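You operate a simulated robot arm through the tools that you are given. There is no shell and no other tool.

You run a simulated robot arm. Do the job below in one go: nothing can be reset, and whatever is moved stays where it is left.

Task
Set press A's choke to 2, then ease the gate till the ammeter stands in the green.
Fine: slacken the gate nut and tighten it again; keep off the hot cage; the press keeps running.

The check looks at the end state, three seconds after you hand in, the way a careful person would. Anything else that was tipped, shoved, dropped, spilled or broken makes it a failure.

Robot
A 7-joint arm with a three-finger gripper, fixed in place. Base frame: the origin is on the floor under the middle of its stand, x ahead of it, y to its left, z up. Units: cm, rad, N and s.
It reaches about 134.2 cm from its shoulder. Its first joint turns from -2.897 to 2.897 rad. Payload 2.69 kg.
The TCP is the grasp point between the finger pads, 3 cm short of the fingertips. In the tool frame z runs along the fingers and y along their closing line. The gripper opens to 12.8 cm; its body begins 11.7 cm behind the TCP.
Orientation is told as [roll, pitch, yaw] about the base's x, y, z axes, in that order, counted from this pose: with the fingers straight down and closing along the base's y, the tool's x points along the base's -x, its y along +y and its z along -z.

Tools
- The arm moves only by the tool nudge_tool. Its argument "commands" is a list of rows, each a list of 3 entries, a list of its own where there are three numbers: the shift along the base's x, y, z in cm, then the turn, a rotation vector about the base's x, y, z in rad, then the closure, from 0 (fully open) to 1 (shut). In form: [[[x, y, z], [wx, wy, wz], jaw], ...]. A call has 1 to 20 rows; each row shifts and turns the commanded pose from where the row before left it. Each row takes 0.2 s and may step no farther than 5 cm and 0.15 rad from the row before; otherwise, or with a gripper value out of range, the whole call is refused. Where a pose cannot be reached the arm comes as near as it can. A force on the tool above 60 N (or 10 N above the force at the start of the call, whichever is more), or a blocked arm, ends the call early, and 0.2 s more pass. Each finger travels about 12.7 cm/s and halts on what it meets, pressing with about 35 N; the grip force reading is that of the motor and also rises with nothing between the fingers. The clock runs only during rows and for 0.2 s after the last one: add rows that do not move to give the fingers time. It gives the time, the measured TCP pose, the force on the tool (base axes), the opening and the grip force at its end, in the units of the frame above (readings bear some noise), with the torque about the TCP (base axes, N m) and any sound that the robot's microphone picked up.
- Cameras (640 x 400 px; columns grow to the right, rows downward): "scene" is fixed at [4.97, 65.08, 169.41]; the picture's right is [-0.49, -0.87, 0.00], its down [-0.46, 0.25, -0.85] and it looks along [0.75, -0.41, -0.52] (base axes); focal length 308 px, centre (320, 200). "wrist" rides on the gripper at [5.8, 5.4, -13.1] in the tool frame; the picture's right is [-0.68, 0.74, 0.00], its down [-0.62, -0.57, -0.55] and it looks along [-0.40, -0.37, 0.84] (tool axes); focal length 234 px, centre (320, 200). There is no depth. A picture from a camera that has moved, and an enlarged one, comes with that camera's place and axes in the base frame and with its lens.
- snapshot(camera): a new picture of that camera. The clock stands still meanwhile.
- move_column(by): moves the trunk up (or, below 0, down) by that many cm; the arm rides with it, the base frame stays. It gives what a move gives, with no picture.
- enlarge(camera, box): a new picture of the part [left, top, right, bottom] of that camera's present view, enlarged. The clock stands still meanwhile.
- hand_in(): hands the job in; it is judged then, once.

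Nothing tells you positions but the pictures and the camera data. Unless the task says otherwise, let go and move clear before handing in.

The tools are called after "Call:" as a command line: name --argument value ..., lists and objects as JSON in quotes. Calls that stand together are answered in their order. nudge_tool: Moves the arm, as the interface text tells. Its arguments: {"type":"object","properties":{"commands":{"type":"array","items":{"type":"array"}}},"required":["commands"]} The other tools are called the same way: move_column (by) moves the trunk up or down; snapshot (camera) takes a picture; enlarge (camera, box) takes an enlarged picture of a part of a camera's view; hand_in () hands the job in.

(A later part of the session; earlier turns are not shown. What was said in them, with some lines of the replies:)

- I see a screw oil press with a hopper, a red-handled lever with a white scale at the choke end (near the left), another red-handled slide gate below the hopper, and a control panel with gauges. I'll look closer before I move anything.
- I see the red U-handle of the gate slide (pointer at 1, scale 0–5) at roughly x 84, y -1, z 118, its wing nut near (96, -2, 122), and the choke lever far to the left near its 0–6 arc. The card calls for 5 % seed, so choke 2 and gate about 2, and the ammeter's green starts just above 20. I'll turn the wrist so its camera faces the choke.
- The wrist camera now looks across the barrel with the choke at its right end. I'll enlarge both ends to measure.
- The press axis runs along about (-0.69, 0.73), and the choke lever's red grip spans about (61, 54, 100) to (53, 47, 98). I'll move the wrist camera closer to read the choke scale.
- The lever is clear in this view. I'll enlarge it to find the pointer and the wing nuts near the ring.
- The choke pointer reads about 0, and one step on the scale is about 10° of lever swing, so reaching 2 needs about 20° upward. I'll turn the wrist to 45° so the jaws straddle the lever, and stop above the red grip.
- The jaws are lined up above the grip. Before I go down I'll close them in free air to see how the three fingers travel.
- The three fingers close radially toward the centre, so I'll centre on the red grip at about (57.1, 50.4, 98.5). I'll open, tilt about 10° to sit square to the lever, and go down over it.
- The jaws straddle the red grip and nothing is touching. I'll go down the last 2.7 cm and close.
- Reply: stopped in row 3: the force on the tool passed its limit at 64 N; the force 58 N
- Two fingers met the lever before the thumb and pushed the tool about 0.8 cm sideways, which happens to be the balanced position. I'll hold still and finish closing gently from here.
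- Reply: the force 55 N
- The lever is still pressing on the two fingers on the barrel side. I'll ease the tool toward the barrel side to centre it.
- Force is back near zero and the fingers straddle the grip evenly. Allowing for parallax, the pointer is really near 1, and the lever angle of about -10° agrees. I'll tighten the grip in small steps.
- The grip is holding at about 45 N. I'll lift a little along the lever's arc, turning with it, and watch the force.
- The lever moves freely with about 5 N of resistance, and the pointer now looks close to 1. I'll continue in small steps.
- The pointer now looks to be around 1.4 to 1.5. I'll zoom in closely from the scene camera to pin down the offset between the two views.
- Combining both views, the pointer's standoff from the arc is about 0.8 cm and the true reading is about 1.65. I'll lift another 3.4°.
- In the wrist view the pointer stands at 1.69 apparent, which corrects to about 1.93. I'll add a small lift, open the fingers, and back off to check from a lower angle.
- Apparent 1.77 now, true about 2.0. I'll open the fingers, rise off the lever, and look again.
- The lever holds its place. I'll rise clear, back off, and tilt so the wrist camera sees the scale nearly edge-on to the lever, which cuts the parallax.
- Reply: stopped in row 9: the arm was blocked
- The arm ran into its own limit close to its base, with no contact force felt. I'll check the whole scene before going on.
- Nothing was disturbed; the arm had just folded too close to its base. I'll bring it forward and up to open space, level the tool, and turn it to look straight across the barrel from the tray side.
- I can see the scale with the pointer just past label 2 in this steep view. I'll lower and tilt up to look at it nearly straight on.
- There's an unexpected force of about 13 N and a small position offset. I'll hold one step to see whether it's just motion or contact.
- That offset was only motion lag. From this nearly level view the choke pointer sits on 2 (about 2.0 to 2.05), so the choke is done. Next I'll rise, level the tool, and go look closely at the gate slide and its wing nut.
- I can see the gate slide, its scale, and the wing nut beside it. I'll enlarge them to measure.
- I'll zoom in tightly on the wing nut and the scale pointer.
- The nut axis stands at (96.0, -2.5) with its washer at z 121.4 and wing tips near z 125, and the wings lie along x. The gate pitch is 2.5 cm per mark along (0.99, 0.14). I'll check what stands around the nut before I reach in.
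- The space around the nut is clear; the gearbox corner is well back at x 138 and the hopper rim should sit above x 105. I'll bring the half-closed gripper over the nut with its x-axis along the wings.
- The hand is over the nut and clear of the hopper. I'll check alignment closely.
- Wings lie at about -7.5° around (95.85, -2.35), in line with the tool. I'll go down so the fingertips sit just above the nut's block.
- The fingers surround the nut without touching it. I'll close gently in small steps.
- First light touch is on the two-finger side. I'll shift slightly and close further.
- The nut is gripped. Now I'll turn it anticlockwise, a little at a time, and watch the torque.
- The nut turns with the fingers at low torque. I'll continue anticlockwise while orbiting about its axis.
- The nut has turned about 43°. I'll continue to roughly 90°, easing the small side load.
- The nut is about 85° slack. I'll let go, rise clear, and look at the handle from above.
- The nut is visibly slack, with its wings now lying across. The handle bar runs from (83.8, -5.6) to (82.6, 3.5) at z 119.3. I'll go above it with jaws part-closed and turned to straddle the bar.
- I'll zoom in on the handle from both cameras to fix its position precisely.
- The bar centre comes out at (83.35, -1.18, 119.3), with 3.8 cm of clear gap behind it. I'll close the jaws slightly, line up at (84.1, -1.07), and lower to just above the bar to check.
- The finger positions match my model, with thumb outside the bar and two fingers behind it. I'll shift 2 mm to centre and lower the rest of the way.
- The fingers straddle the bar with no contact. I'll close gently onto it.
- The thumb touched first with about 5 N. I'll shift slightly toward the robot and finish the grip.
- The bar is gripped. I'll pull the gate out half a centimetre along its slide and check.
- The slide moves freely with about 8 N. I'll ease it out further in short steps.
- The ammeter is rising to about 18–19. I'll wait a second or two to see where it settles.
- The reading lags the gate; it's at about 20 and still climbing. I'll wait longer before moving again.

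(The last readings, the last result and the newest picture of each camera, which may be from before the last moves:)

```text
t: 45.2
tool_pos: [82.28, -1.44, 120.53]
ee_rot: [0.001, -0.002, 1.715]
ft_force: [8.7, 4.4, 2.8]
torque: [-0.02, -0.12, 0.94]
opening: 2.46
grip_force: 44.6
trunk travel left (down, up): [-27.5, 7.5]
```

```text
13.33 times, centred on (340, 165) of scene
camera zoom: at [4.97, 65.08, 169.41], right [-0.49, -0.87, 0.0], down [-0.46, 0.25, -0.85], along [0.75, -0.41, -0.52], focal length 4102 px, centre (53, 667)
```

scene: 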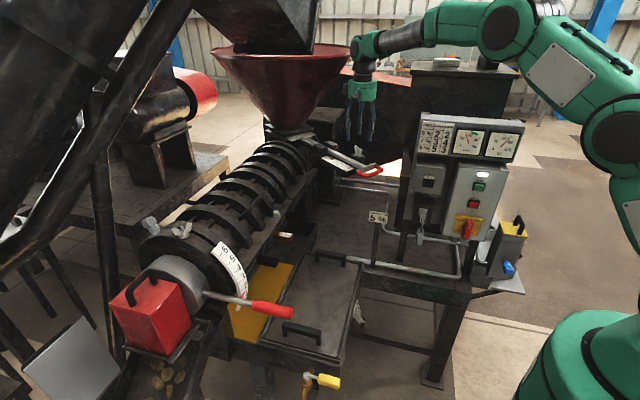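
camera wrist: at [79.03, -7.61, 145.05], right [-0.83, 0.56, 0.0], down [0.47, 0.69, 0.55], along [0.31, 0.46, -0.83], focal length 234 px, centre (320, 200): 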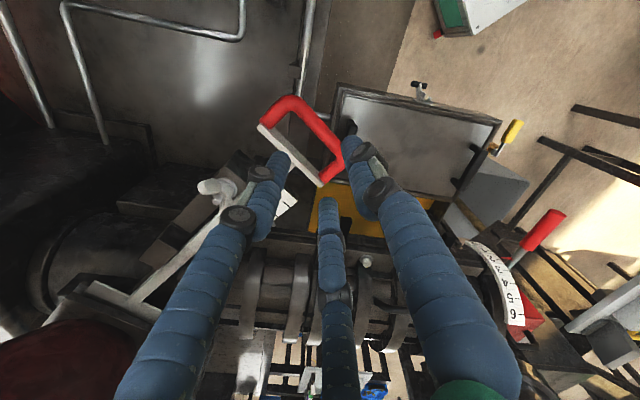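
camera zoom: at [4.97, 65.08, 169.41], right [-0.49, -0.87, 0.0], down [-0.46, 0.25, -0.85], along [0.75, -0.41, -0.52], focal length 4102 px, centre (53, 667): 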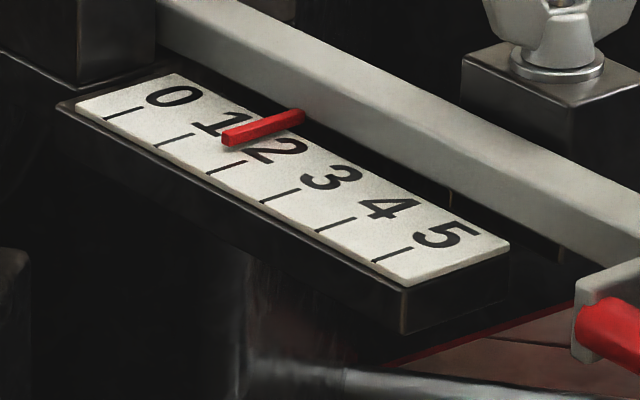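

The needle has reached the green's lower edge with the gate at about 1.6. I'll ease it out another 0.9 cm to the card's 2 and let it settle.

Call:
nudge_tool --commands '[[[-0.3, -0.043, 0], [0, 0, 0], 0.83], [[-0.3, -0.043, 0], [0, 0, 0], 0.83], [[-0.3, -0.043, 0], [0, 0, 0], 0.83], [[0, 0, 0], [0, 0, 0], 0.83], [[0, 0, 0], [0, 0, 0], 0.83], [[0, 0, 0], [0, 0, 0], 0.83], [[0, 0, 0], [0, 0, 0], 0.83], [[0, 0, 0], [0, 0, 0], 0.83], [[0, 0, 0], [0, 0, 0], 0.83], [[0, 0, 0], [0, 0, 0], 0.83], [[0, 0, 0], [0, 0, 0], 0.83], [[0, 0, 0], [0, 0, 0], 0.83], [[0, 0, 0], [0, 0, 0], 0.83], [[0, 0, 0], [0, 0, 0], 0.83], [[0, 0, 0], [0, 0, 0], 0.83], [[0, 0, 0], [0, 0, 0], 0.83], [[0, 0, 0], [0, 0, 0], 0.83], [[0, 0, 0], [0, 0, 0], 0.83], [[0, 0, 0], [0, 0, 0], 0.83], [[0, 0, 0], [0, 0, 0], 0.83]]'

Call:
enlarge --camera "scene" --box '[445, 115, 490, 160]'

Call:
enlarge --camera "scene" --box '[320, 150, 360, 180]'

```text
t: 49.4
tool_pos: [81.32, -1.46, 120.42]
ee_rot: [0.0, -0.004, 1.715]
ft_force: [7.6, 3.0, 0.2]
torque: [0.08, -0.09, 0.89]
opening: 2.5
grip_force: 45.3
trunk travel left (down, up): [-27.5, 7.5]
```

```text
8.89 times, centred on (468, 138) of scene
camera zoom: at [4.97, 65.08, 169.41], right [-0.49, -0.87, 0.0], down [-0.46, 0.25, -0.85], along [0.75, -0.41, -0.52], focal length 2734 px, centre (-991, 756)
```

zoom: 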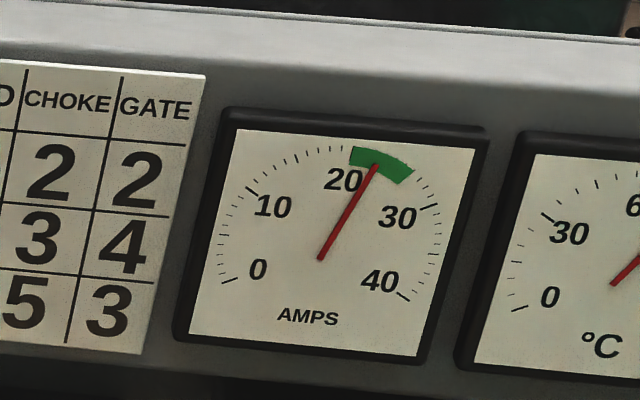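

```text
13.33 times, centred on (340, 165) of scene
camera zoom: at [4.97, 65.08, 169.41], right [-0.49, -0.87, 0.0], down [-0.46, 0.25, -0.85], along [0.75, -0.41, -0.52], focal length 4102 px, centre (53, 667)
```

zoom: 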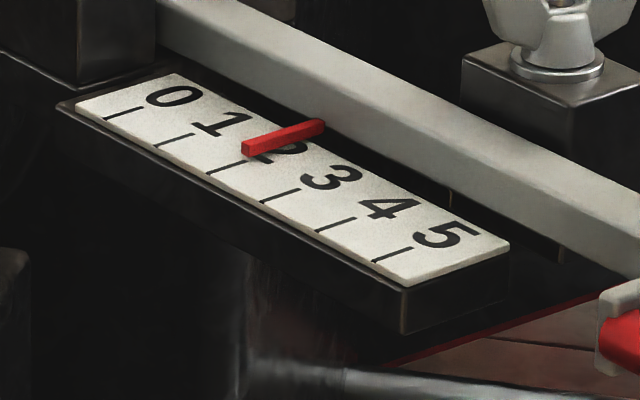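

The needle is mid-green near 24 with the gate at 2. I'll wait four more seconds to see whether it drifts.

Call:
nudge_tool --commands '[[[0, 0, 0], [0, 0, 0], 0.83], [[0, 0, 0], [0, 0, 0], 0.83], [[0, 0, 0], [0, 0, 0], 0.83], [[0, 0, 0], [0, 0, 0], 0.83], [[0, 0, 0], [0, 0, 0], 0.83], [[0, 0, 0], [0, 0, 0], 0.83], [[0, 0, 0], [0, 0, 0], 0.83], [[0, 0, 0], [0, 0, 0], 0.83], [[0, 0, 0], [0, 0, 0], 0.83], [[0, 0, 0], [0, 0, 0], 0.83], [[0, 0, 0], [0, 0, 0], 0.83], [[0, 0, 0], [0, 0, 0], 0.83], [[0, 0, 0], [0, 0, 0], 0.83], [[0, 0, 0], [0, 0, 0], 0.83], [[0, 0, 0], [0, 0, 0], 0.83], [[0, 0, 0], [0, 0, 0], 0.83], [[0, 0, 0], [0, 0, 0], 0.83], [[0, 0, 0], [0, 0, 0], 0.83], [[0, 0, 0], [0, 0, 0], 0.83], [[0, 0, 0], [0, 0, 0], 0.83]]'

Call:
enlarge --camera "scene" --box '[445, 115, 490, 160]'

```text
t: 53.6
tool_pos: [81.43, -1.61, 120.43]
ee_rot: [0.0, -0.004, 1.715]
ft_force: [6.8, 2.6, -2.1]
torque: [-0.01, -0.06, 0.91]
opening: 2.47
grip_force: 44.7
trunk travel left (down, up): [-27.5, 7.5]
```

```text
8.89 times, centred on (468, 138) of scene
camera zoom: at [4.97, 65.08, 169.41], right [-0.49, -0.87, 0.0], down [-0.46, 0.25, -0.85], along [0.75, -0.41, -0.52], focal length 2734 px, centre (-991, 756)
```

zoom: 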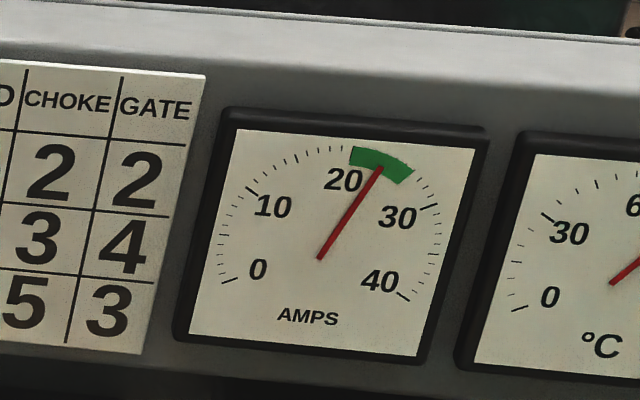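

It has settled mid-green at about 24.5. Before letting go I'll relax the residual pull on the handle so it doesn't jump.

Call:
nudge_tool --commands '[[[0.1, 0.014, 0], [0, 0, 0], 0.83], [[0, 0, 0], [0, 0, 0], 0.83]]'

Call:
enlarge --camera "scene" --box '[320, 150, 360, 180]'

```text
t: 54.2
tool_pos: [81.27, -1.49, 120.6]
ee_rot: [0.0, -0.004, 1.716]
ft_force: [-2.7, 0.1, 0.8]
torque: [-0.09, 0.04, 0.87]
opening: 2.48
grip_force: 45.2
trunk travel left (down, up): [-27.5, 7.5]
```

```text
13.33 times, centred on (340, 165) of scene
camera zoom: at [4.97, 65.08, 169.41], right [-0.49, -0.87, 0.0], down [-0.46, 0.25, -0.85], along [0.75, -0.41, -0.52], focal length 4102 px, centre (53, 667)
```

zoom: 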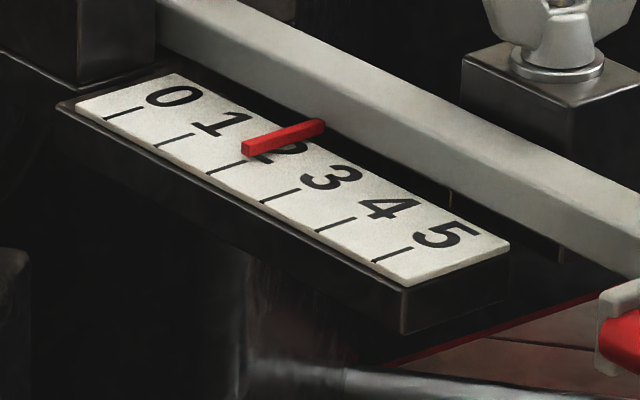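

The gate stayed put. Now I'll open a little and lift straight out of the handle.

Call:
nudge_tool --commands '[[[0, 0, 0], [0, 0, 0], 0.77], [[0, 0, 0], [0, 0, 0], 0.72], [[0, 0, 0], [0, 0, 0], 0.7], [[0, 0, 0], [0, 0, 0], 0.7]]'

Call:
enlarge --camera "scene" --box '[320, 135, 410, 190]'

```text
t: 55.2
tool_pos: [81.43, -1.48, 120.64]
ee_rot: [0.001, -0.003, 1.716]
ft_force: [0.2, -0.1, 0.4]
torque: [0.0, 0.01, -0.05]
opening: 3.86
grip_force: 0.1
trunk travel left (down, up): [-27.5, 7.5]
```

```text
7.11 times, centred on (365, 162) of scene
camera zoom: at [4.97, 65.08, 169.41], right [-0.49, -0.87, 0.0], down [-0.46, 0.25, -0.85], along [0.75, -0.41, -0.52], focal length 2188 px, centre (0, 467)
```

zoom: 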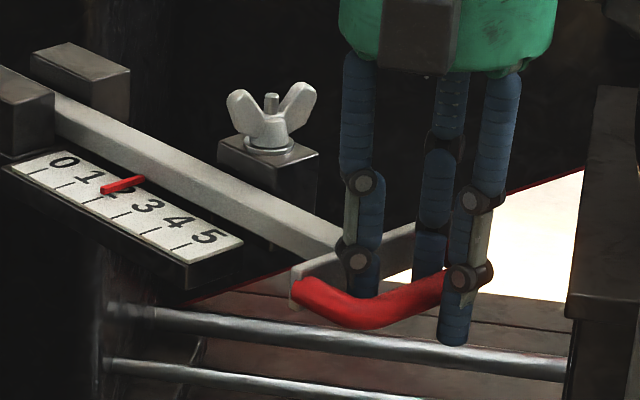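

Released cleanly with no force on the handle. I'll lift out and go back over the nut.

Call:
nudge_tool --commands '[[[0, 0, 1.5], [0, 0, 0], 0.7], [[0, 0, 2.0], [0, 0, 0], 0.7], [[0, 0, 3.0], [0, 0, 0], 0.7], [[0, 0, 4.0], [0, 0, 0], 0.6], [[3.6, -0.25, 0.5], [0, 0, -0.0873], 0.5], [[3.6, -0.25, 0], [0, 0, -0.0873], 0.4], [[3.6, -0.25, 0], [0, 0, -0.0873], 0.4], [[3.6, -0.3, 0], [0, 0, -0.0873], 0.4]]'

Call:
snapshot --camera "wrist"

Call:
enlarge --camera "wrist" --box '[270, 90, 370, 180]'

Call:
enlarge --camera "scene" --box '[445, 115, 490, 160]'

Call:
enlarge --camera "scene" --box '[320, 135, 410, 190]'

```text
t: 57.0
tool_pos: [95.99, -2.57, 131.44]
ee_rot: [0.001, -0.002, 1.366]
ft_force: [0.1, 0.4, -0.7]
torque: [-0.03, 0.05, -0.02]
opening: 7.67
grip_force: 0.1
trunk travel left (down, up): [-27.5, 7.5]
```

```text
taken
camera wrist: at [89.56, -7.16, 144.52], right [-0.58, 0.81, 0.0], down [0.68, 0.49, 0.55], along [0.44, 0.32, -0.84], focal length 234 px, centre (320, 200)
```

wrist: 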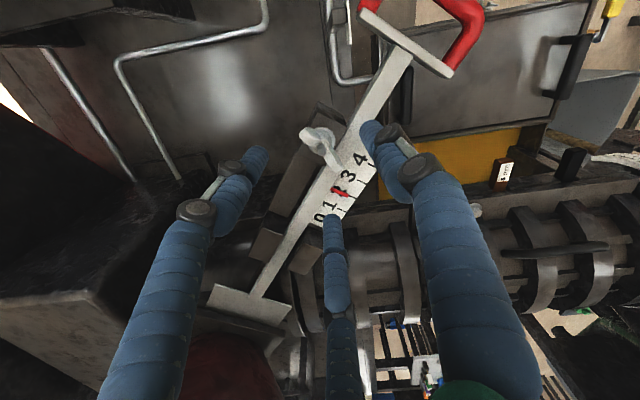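

```text
4.44 times, centred on (320, 135) of wrist
camera zoom: at [89.56, -7.16, 144.52], right [-0.58, 0.81, 0.0], down [0.68, 0.49, 0.55], along [0.44, 0.32, -0.84], focal length 1041 px, centre (320, 489)
```

zoom: 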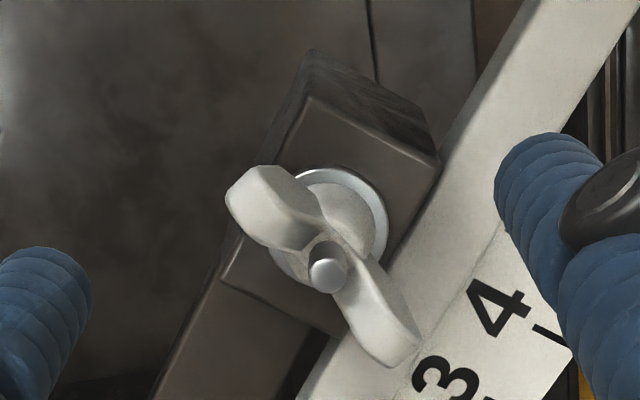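

```text
8.89 times, centred on (468, 138) of scene
camera zoom: at [4.97, 65.08, 169.41], right [-0.49, -0.87, 0.0], down [-0.46, 0.25, -0.85], along [0.75, -0.41, -0.52], focal length 2734 px, centre (-991, 756)
```

zoom: 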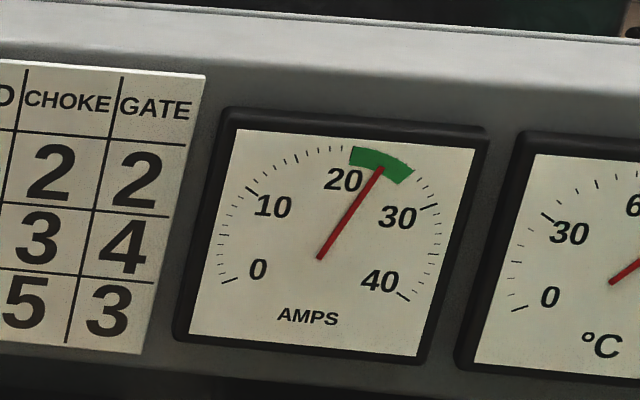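

```text
7.11 times, centred on (365, 162) of scene
camera zoom: at [4.97, 65.08, 169.41], right [-0.49, -0.87, 0.0], down [-0.46, 0.25, -0.85], along [0.75, -0.41, -0.52], focal length 2188 px, centre (0, 467)
```

zoom: 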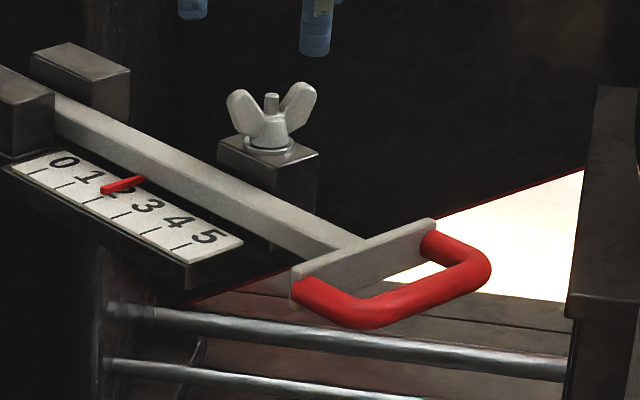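

The gate stays at 2 and the needle at about 24.5. The nut is centred at (95.95, -2.4), so I'll lower over it and close gently.

Call:
nudge_tool --commands '[[[0.36, 0.08, -2.0], [0, 0, 0], 0.4], [[0, 0, -2.0], [0, 0, 0], 0.4], [[0, 0, -2.0], [0, 0, 0], 0.4]]'

Call:
nudge_tool --commands '[[[0, 0, 0], [0, 0, 0], 0.55], [[0, 0, 0], [0, 0, 0], 0.65], [[0, 0, 0], [0, 0, 0], 0.72], [[0, 0, 0], [0, 0, 0], 0.77]]'

Call:
enlarge --camera "wrist" --box '[250, 80, 410, 220]'

```text
t: 57.8
tool_pos: [96.23, -2.39, 125.88]
ee_rot: [-0.002, -0.004, 1.368]
ft_force: [-0.2, 0.7, 0.7]
torque: [-0.01, -0.02, -0.02]
opening: 7.68
grip_force: 0.1
trunk travel left (down, up): [-27.5, 7.5]
```

```text
t: 58.8
tool_pos: [96.14, -2.45, 125.63]
ee_rot: [0.0, -0.002, 1.368]
ft_force: [-0.2, -0.1, -0.1]
torque: [-0.01, -0.01, -0.02]
opening: 2.96
grip_force: 0.1
trunk travel left (down, up): [-27.5, 7.5]
```

```text
2.86 times, centred on (330, 150) of wrist
camera zoom: at [89.76, -7.05, 138.73], right [-0.58, 0.81, 0.0], down [0.68, 0.49, 0.55], along [0.45, 0.32, -0.83], focal length 669 px, centre (291, 343)
```

zoom: 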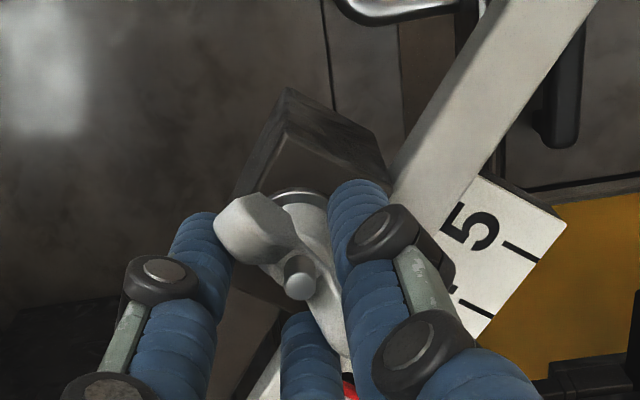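

The fingers are around the nut, centred, no load. I'll lower 2 mm and complete the grip.

Call:
nudge_tool --commands '[[[0, 0, -0.25], [0, 0, 0], 0.79], [[0, 0, 0], [0, 0, 0], 0.81], [[0, 0, 0], [0, 0, 0], 0.83], [[0, 0, 0], [0, 0, 0], 0.85]]'

```text
t: 59.8
tool_pos: [96.25, -2.49, 125.26]
ee_rot: [0.0, -0.002, 1.366]
ft_force: [-5.6, 0.3, 1.3]
torque: [0.02, 0.29, 0.01]
opening: 2.4
grip_force: 44.7
trunk travel left (down, up): [-27.5, 7.5]
```

Gripped. Now I'll turn clockwise, orbiting the nut axis, to tighten it back.

Call:
nudge_tool --commands '[[[-0.016, -0.057, 0], [0, 0, -0.148], 0.85], [[-0.025, -0.054, -0.01], [0, 0, -0.148], 0.85], [[-0.032, -0.05, -0.01], [0, 0, -0.148], 0.85], [[-0.039, -0.044, -0.01], [0, 0, -0.148], 0.85], [[-0.045, -0.038, -0.01], [0, 0, -0.148], 0.85]]'

Call:
enlarge --camera "wrist" --box '[250, 80, 410, 220]'

```text
t: 61.0
tool_pos: [96.2, -2.7, 125.37]
ee_rot: [0.0, -0.003, 0.624]
ft_force: [5.2, 4.3, 5.3]
torque: [0.02, 0.58, -0.01]
opening: 2.38
grip_force: 45.3
trunk travel left (down, up): [-27.5, 7.5]
```

```text
2.86 times, centred on (330, 150) of wrist
camera zoom: at [88.16, -1.61, 138.45], right [0.12, 0.99, 0.0], down [0.83, -0.1, 0.55], along [0.55, -0.06, -0.83], focal length 669 px, centre (291, 343)
```

zoom: 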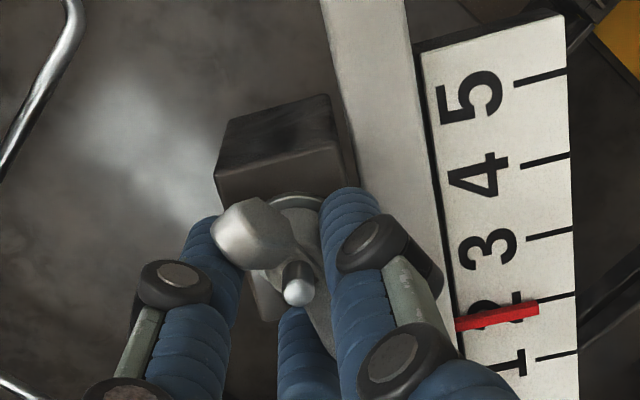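

The nut is turning and the gate still reads 2. I'll continue clockwise.

Call:
nudge_tool --commands '[[[-0.05, -0.031, -0.01], [0, 0, -0.148], 0.85], [[-0.054, -0.023, -0.01], [0, 0, -0.148], 0.85], [[-0.057, -0.015, -0.01], [0, 0, -0.148], 0.85], [[-0.059, -0.006, -0.01], [0, 0, -0.148], 0.85]]'

Call:
enlarge --camera "wrist" --box '[250, 80, 410, 220]'

```text
t: 62.0
tool_pos: [95.88, -2.64, 125.39]
ee_rot: [0.001, -0.006, 0.031]
ft_force: [15.0, 3.1, 11.7]
torque: [0.44, 0.39, -0.06]
opening: 2.34
grip_force: 44.7
trunk travel left (down, up): [-27.5, 7.5]
```

```text
2.86 times, centred on (330, 150) of wrist
camera zoom: at [89.86, 2.57, 138.45], right [0.65, 0.76, 0.0], down [0.63, -0.55, 0.55], along [0.42, -0.36, -0.83], focal length 669 px, centre (291, 343)
```

zoom: 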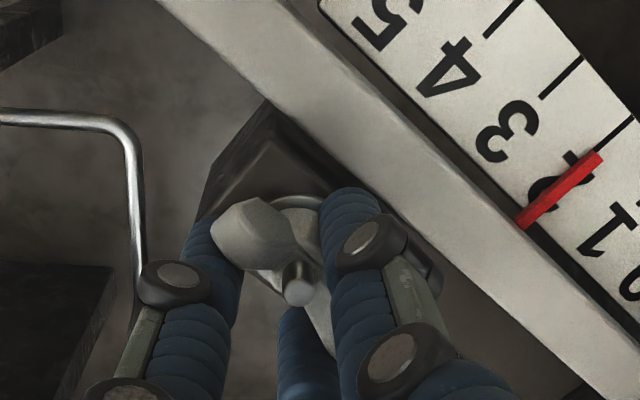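

Nearly back to its original angle. I'll take the last steps slowly and watch the torque for it to bite.

Call:
nudge_tool --commands '[[[0.05, 0.0, 0.03], [0, 0, -0.08], 0.85], [[0.0, 0.0, 0.03], [0, 0, -0.075], 0.85]]'

Call:
nudge_tool --commands '[[[0, 0, 0], [0, 0, -0.05], 0.85]]'

Call:
enlarge --camera "wrist" --box '[250, 80, 410, 220]'

```text
t: 62.6
tool_pos: [95.98, -2.83, 125.35]
ee_rot: [-0.002, -0.002, -0.12]
ft_force: [8.6, -1.0, 14.1]
torque: [0.7, 0.84, 1.76]
opening: 2.38
grip_force: 45.0
trunk travel left (down, up): [-27.5, 7.5]
```

```text
t: 63.0
tool_pos: [95.86, -2.87, 125.4]
ee_rot: [0.001, -0.003, -0.171]
ft_force: [6.5, -3.2, 14.0]
torque: [0.65, 0.73, 2.09]
opening: 2.52
grip_force: 45.3
trunk travel left (down, up): [-27.5, 7.5]
```

```text
2.86 times, centred on (330, 150) of wrist
camera zoom: at [90.99, 3.6, 138.48], right [0.79, 0.61, 0.0], down [0.51, -0.66, 0.55], along [0.34, -0.44, -0.83], focal length 669 px, centre (291, 343)
```

zoom: 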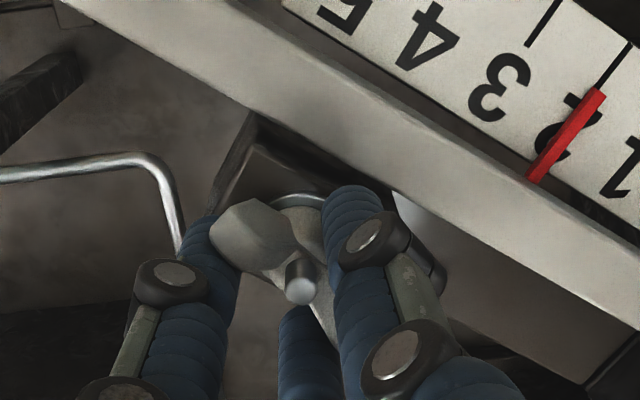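

The torque climbed to about 2 N·m right at the original angle, so the nut is tight again. I'll open, rise clear, and check everything.

Call:
nudge_tool --commands '[[[0, 0, 0], [0, 0, 0], 0.75], [[0, 0, 0], [0, 0, 0], 0.6], [[0, 0, 0], [0, 0, 0], 0.4], [[0, 0, 0], [0, 0, 0], 0.4], [[0, 0, 3.0], [0, 0, 0], 0.4], [[0, 0, 4.0], [0, 0, 0], 0.4], [[0, 0, 4.0], [0, 0, 0], 0.3]]'

Call:
enlarge --camera "wrist" --box '[250, 80, 410, 220]'

Call:
enlarge --camera "scene" --box '[320, 135, 410, 190]'

Call:
enlarge --camera "scene" --box '[445, 115, 490, 160]'

```text
t: 64.6
tool_pos: [95.88, -2.76, 136.19]
ee_rot: [-0.001, -0.001, -0.173]
ft_force: [0.5, 0.0, 0.9]
torque: [0.0, 0.04, -0.05]
opening: 8.97
grip_force: 0.0
trunk travel left (down, up): [-27.5, 7.5]
```

```text
2.86 times, centred on (330, 150) of wrist
camera zoom: at [90.91, 3.66, 149.3], right [0.79, 0.61, 0.0], down [0.51, -0.66, 0.55], along [0.34, -0.44, -0.83], focal length 669 px, centre (291, 343)
```

zoom: 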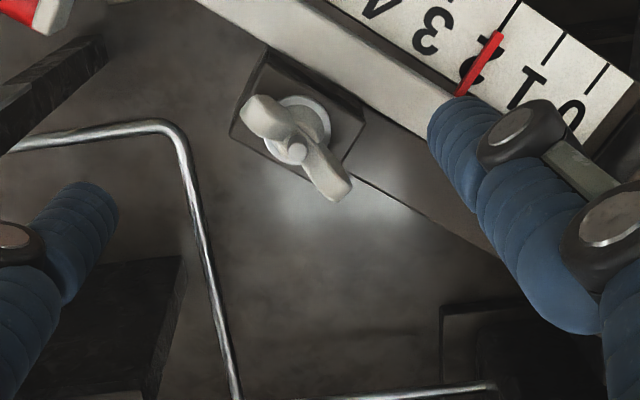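

```text
7.11 times, centred on (365, 162) of scene
camera zoom: at [4.97, 65.08, 169.41], right [-0.49, -0.87, 0.0], down [-0.46, 0.25, -0.85], along [0.75, -0.41, -0.52], focal length 2188 px, centre (0, 467)
```

zoom: 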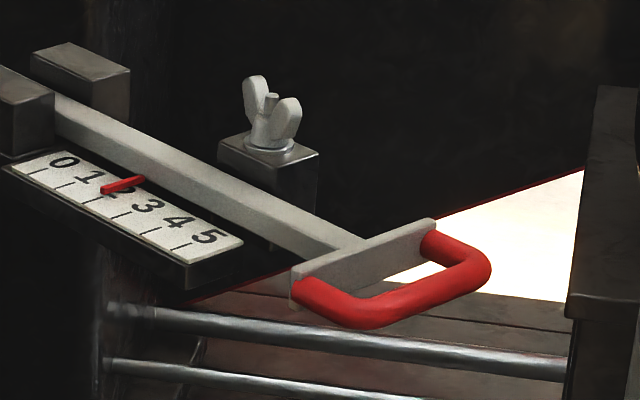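

```text
8.89 times, centred on (468, 138) of scene
camera zoom: at [4.97, 65.08, 169.41], right [-0.49, -0.87, 0.0], down [-0.46, 0.25, -0.85], along [0.75, -0.41, -0.52], focal length 2734 px, centre (-991, 756)
```

zoom: 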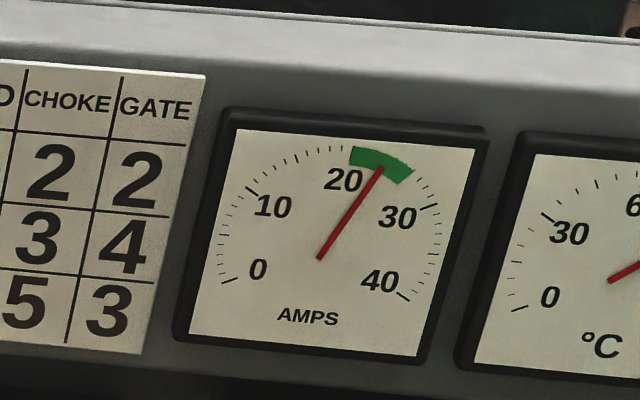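

The nut is back in its tight position, the gate is at 2, and the needle sits mid-green. I'll retreat to a clear pose like the start and re-check the choke.

Call:
nudge_tool --commands '[[[-2, 0, 3.5], [0, 0, 0.03], 0.2], [[-4, 1.5, 2.5], [0, 0, 0.03], 0], [[-4.2, 2, 2], [0, 0, 0.03], 0], [[-4.2, 2, 2], [0, 0, 0.03], 0], [[-4.2, 2, 1], [0, 0, 0.03], 0], [[-4.2, 2, 1], [0, 0, 0.02], 0], [[-4.2, 2, 1], [0, 0, 0], 0], [[0, 0, 0], [0, 0, 0], 0], [[0, 0, 0], [0, 0, 0], 0]]'

Call:
snapshot --camera "scene"

Call:
enlarge --camera "scene" --box '[205, 235, 285, 310]'

Call:
enlarge --camera "scene" --box '[410, 110, 530, 190]'

```text
refused: row 3 steps farther than a row can; nothing moved
```

```text
taken
```

scene: 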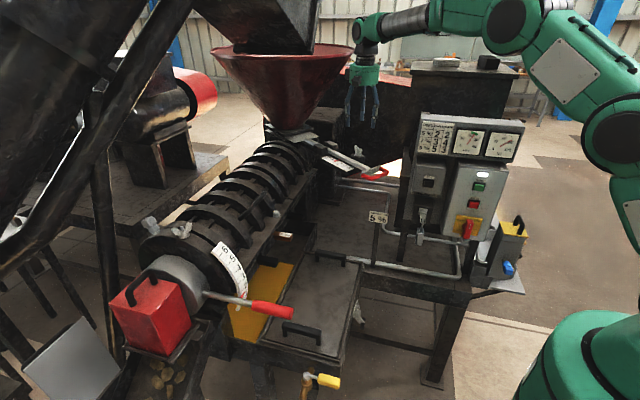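

```text
5.33 times, centred on (245, 272) of scene
camera zoom: at [4.97, 65.08, 169.41], right [-0.49, -0.87, 0.0], down [-0.46, 0.25, -0.85], along [0.75, -0.41, -0.52], focal length 1641 px, centre (720, -187)
```

zoom: 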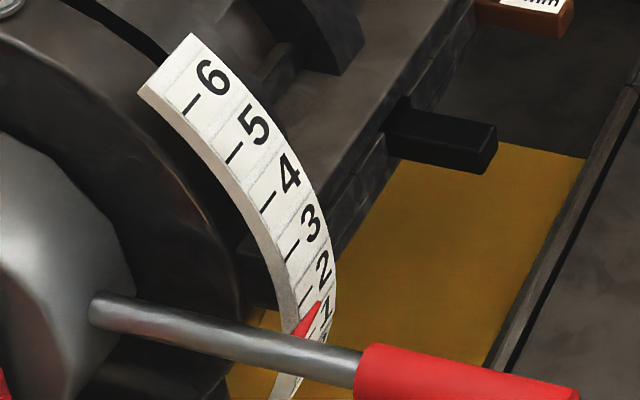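

```text
5.00 times, centred on (470, 150) of scene
camera zoom: at [4.97, 65.08, 169.41], right [-0.49, -0.87, 0.0], down [-0.46, 0.25, -0.85], along [0.75, -0.41, -0.52], focal length 1538 px, centre (-430, 450)
```

zoom: 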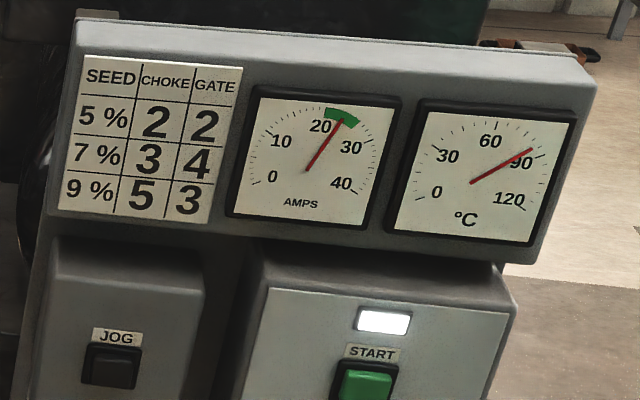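

One row was slightly too long, so nothing moved. I'll resend the retreat with shorter steps.

Call:
nudge_tool --commands '[[[-2, 0, 3.5], [0, 0, 0.03], 0.2], [[-4, 1.5, 2], [0, 0, 0.03], 0], [[-4, 1.5, 2], [0, 0, 0.03], 0], [[-4, 1.5, 1.5], [0, 0, 0.03], 0], [[-4, 1.5, 1.5], [0, 0, 0.03], 0], [[-4, 1.5, 1.0], [0, 0, 0.02], 0], [[-4, 1.5, 1.0], [0, 0, 0], 0], [[-1.5, 1.5, 0.5], [0, 0, 0], 0], [[0, 0, 0], [0, 0, 0], 0], [[0, 0, 0], [0, 0, 0], 0], [[0, 0, 0], [0, 0, 0], 0], [[0, 0, 0], [0, 0, 0], 0], [[0, 0, 0], [0, 0, 0], 0], [[0, 0, 0], [0, 0, 0], 0], [[0, 0, 0], [0, 0, 0], 0]]'

Call:
snapshot --camera "scene"

Call:
enlarge --camera "scene" --box '[410, 110, 530, 190]'

Call:
enlarge --camera "scene" --box '[320, 135, 410, 190]'

Call:
snapshot --camera "wrist"

```text
t: 67.8
tool_pos: [68.42, 7.67, 149.29]
ee_rot: [0.0, -0.004, 0.0]
ft_force: [0.3, -0.7, 0.2]
torque: [0.0, -0.04, -0.02]
opening: 12.78
grip_force: 0.0
trunk travel left (down, up): [-27.5, 7.5]
```

```text
taken
```

scene: 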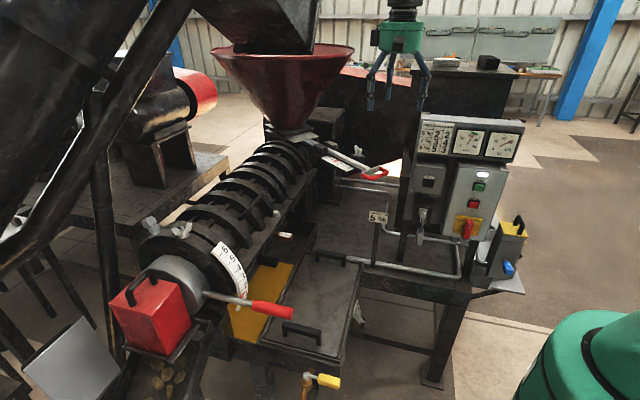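

```text
5.00 times, centred on (470, 150) of scene
camera zoom: at [4.97, 65.08, 169.41], right [-0.49, -0.87, 0.0], down [-0.46, 0.25, -0.85], along [0.75, -0.41, -0.52], focal length 1538 px, centre (-430, 450)
```

zoom: 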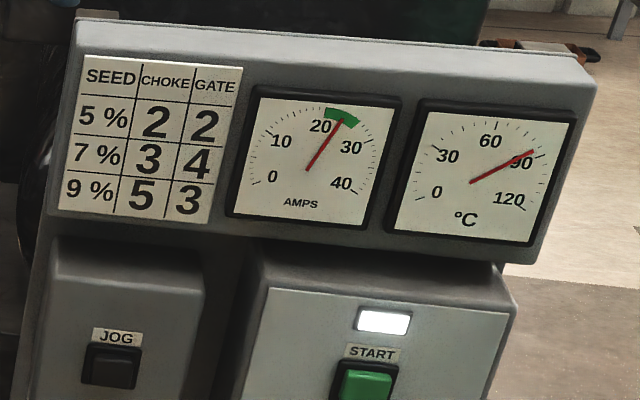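

```text
7.11 times, centred on (365, 162) of scene
camera zoom: at [4.97, 65.08, 169.41], right [-0.49, -0.87, 0.0], down [-0.46, 0.25, -0.85], along [0.75, -0.41, -0.52], focal length 2188 px, centre (0, 467)
```

zoom: 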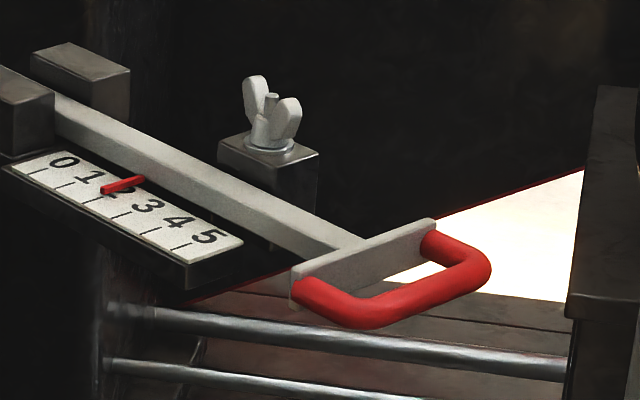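

```text
taken
camera wrist: at [62.57, 13.21, 162.41], right [0.68, 0.74, 0.0], down [0.61, -0.57, 0.55], along [0.41, -0.37, -0.83], focal length 234 px, centre (320, 200)
```

wrist: 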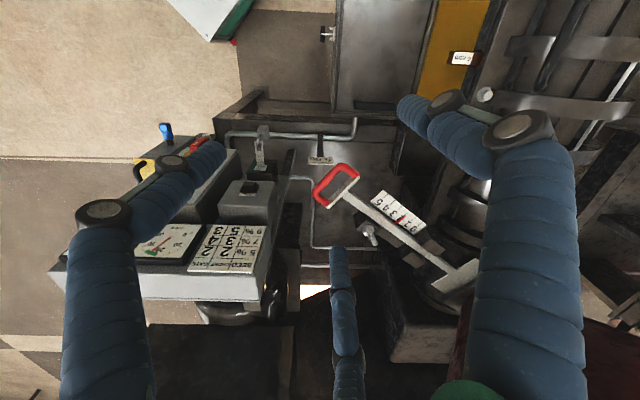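

The choke is at 2, the gate is at 2 with its nut tight, and the ammeter holds steady in the middle of the green. The run lamp is lit and the arm is clear, so I'm handing in.

Call:
hand_in

```text
The job is handed in.
```

Press A's choke is set to 2 and the ammeter stands mid-green, at about 24.5 A. The job is handed in; I haven't seen the check's result.

- **Choke:** I raised the lever from about 1. A nearly level close-up showed the pointer on 2, and later scene views showed it hadn't moved.
- **Gate:** I slackened the nut about 85° and eased the slide from 1 to 2, letting the ammeter settle before stopping. I then turned the nut back to its original angle, where the torque rose to about 2 N·m.
- **Press:** The run lamp is still lit. The temperature gauge dipped to around 80 °C during the work and is back near 90 °C.
- **Arm:** It is open and back near its starting pose. I didn't touch the hot cage. Two moves stopped early:
    - The side force passed its limit while I was closing on the choke lever.
    - The arm reached its own limit near its base. No contact force showed, and nothing looked moved.
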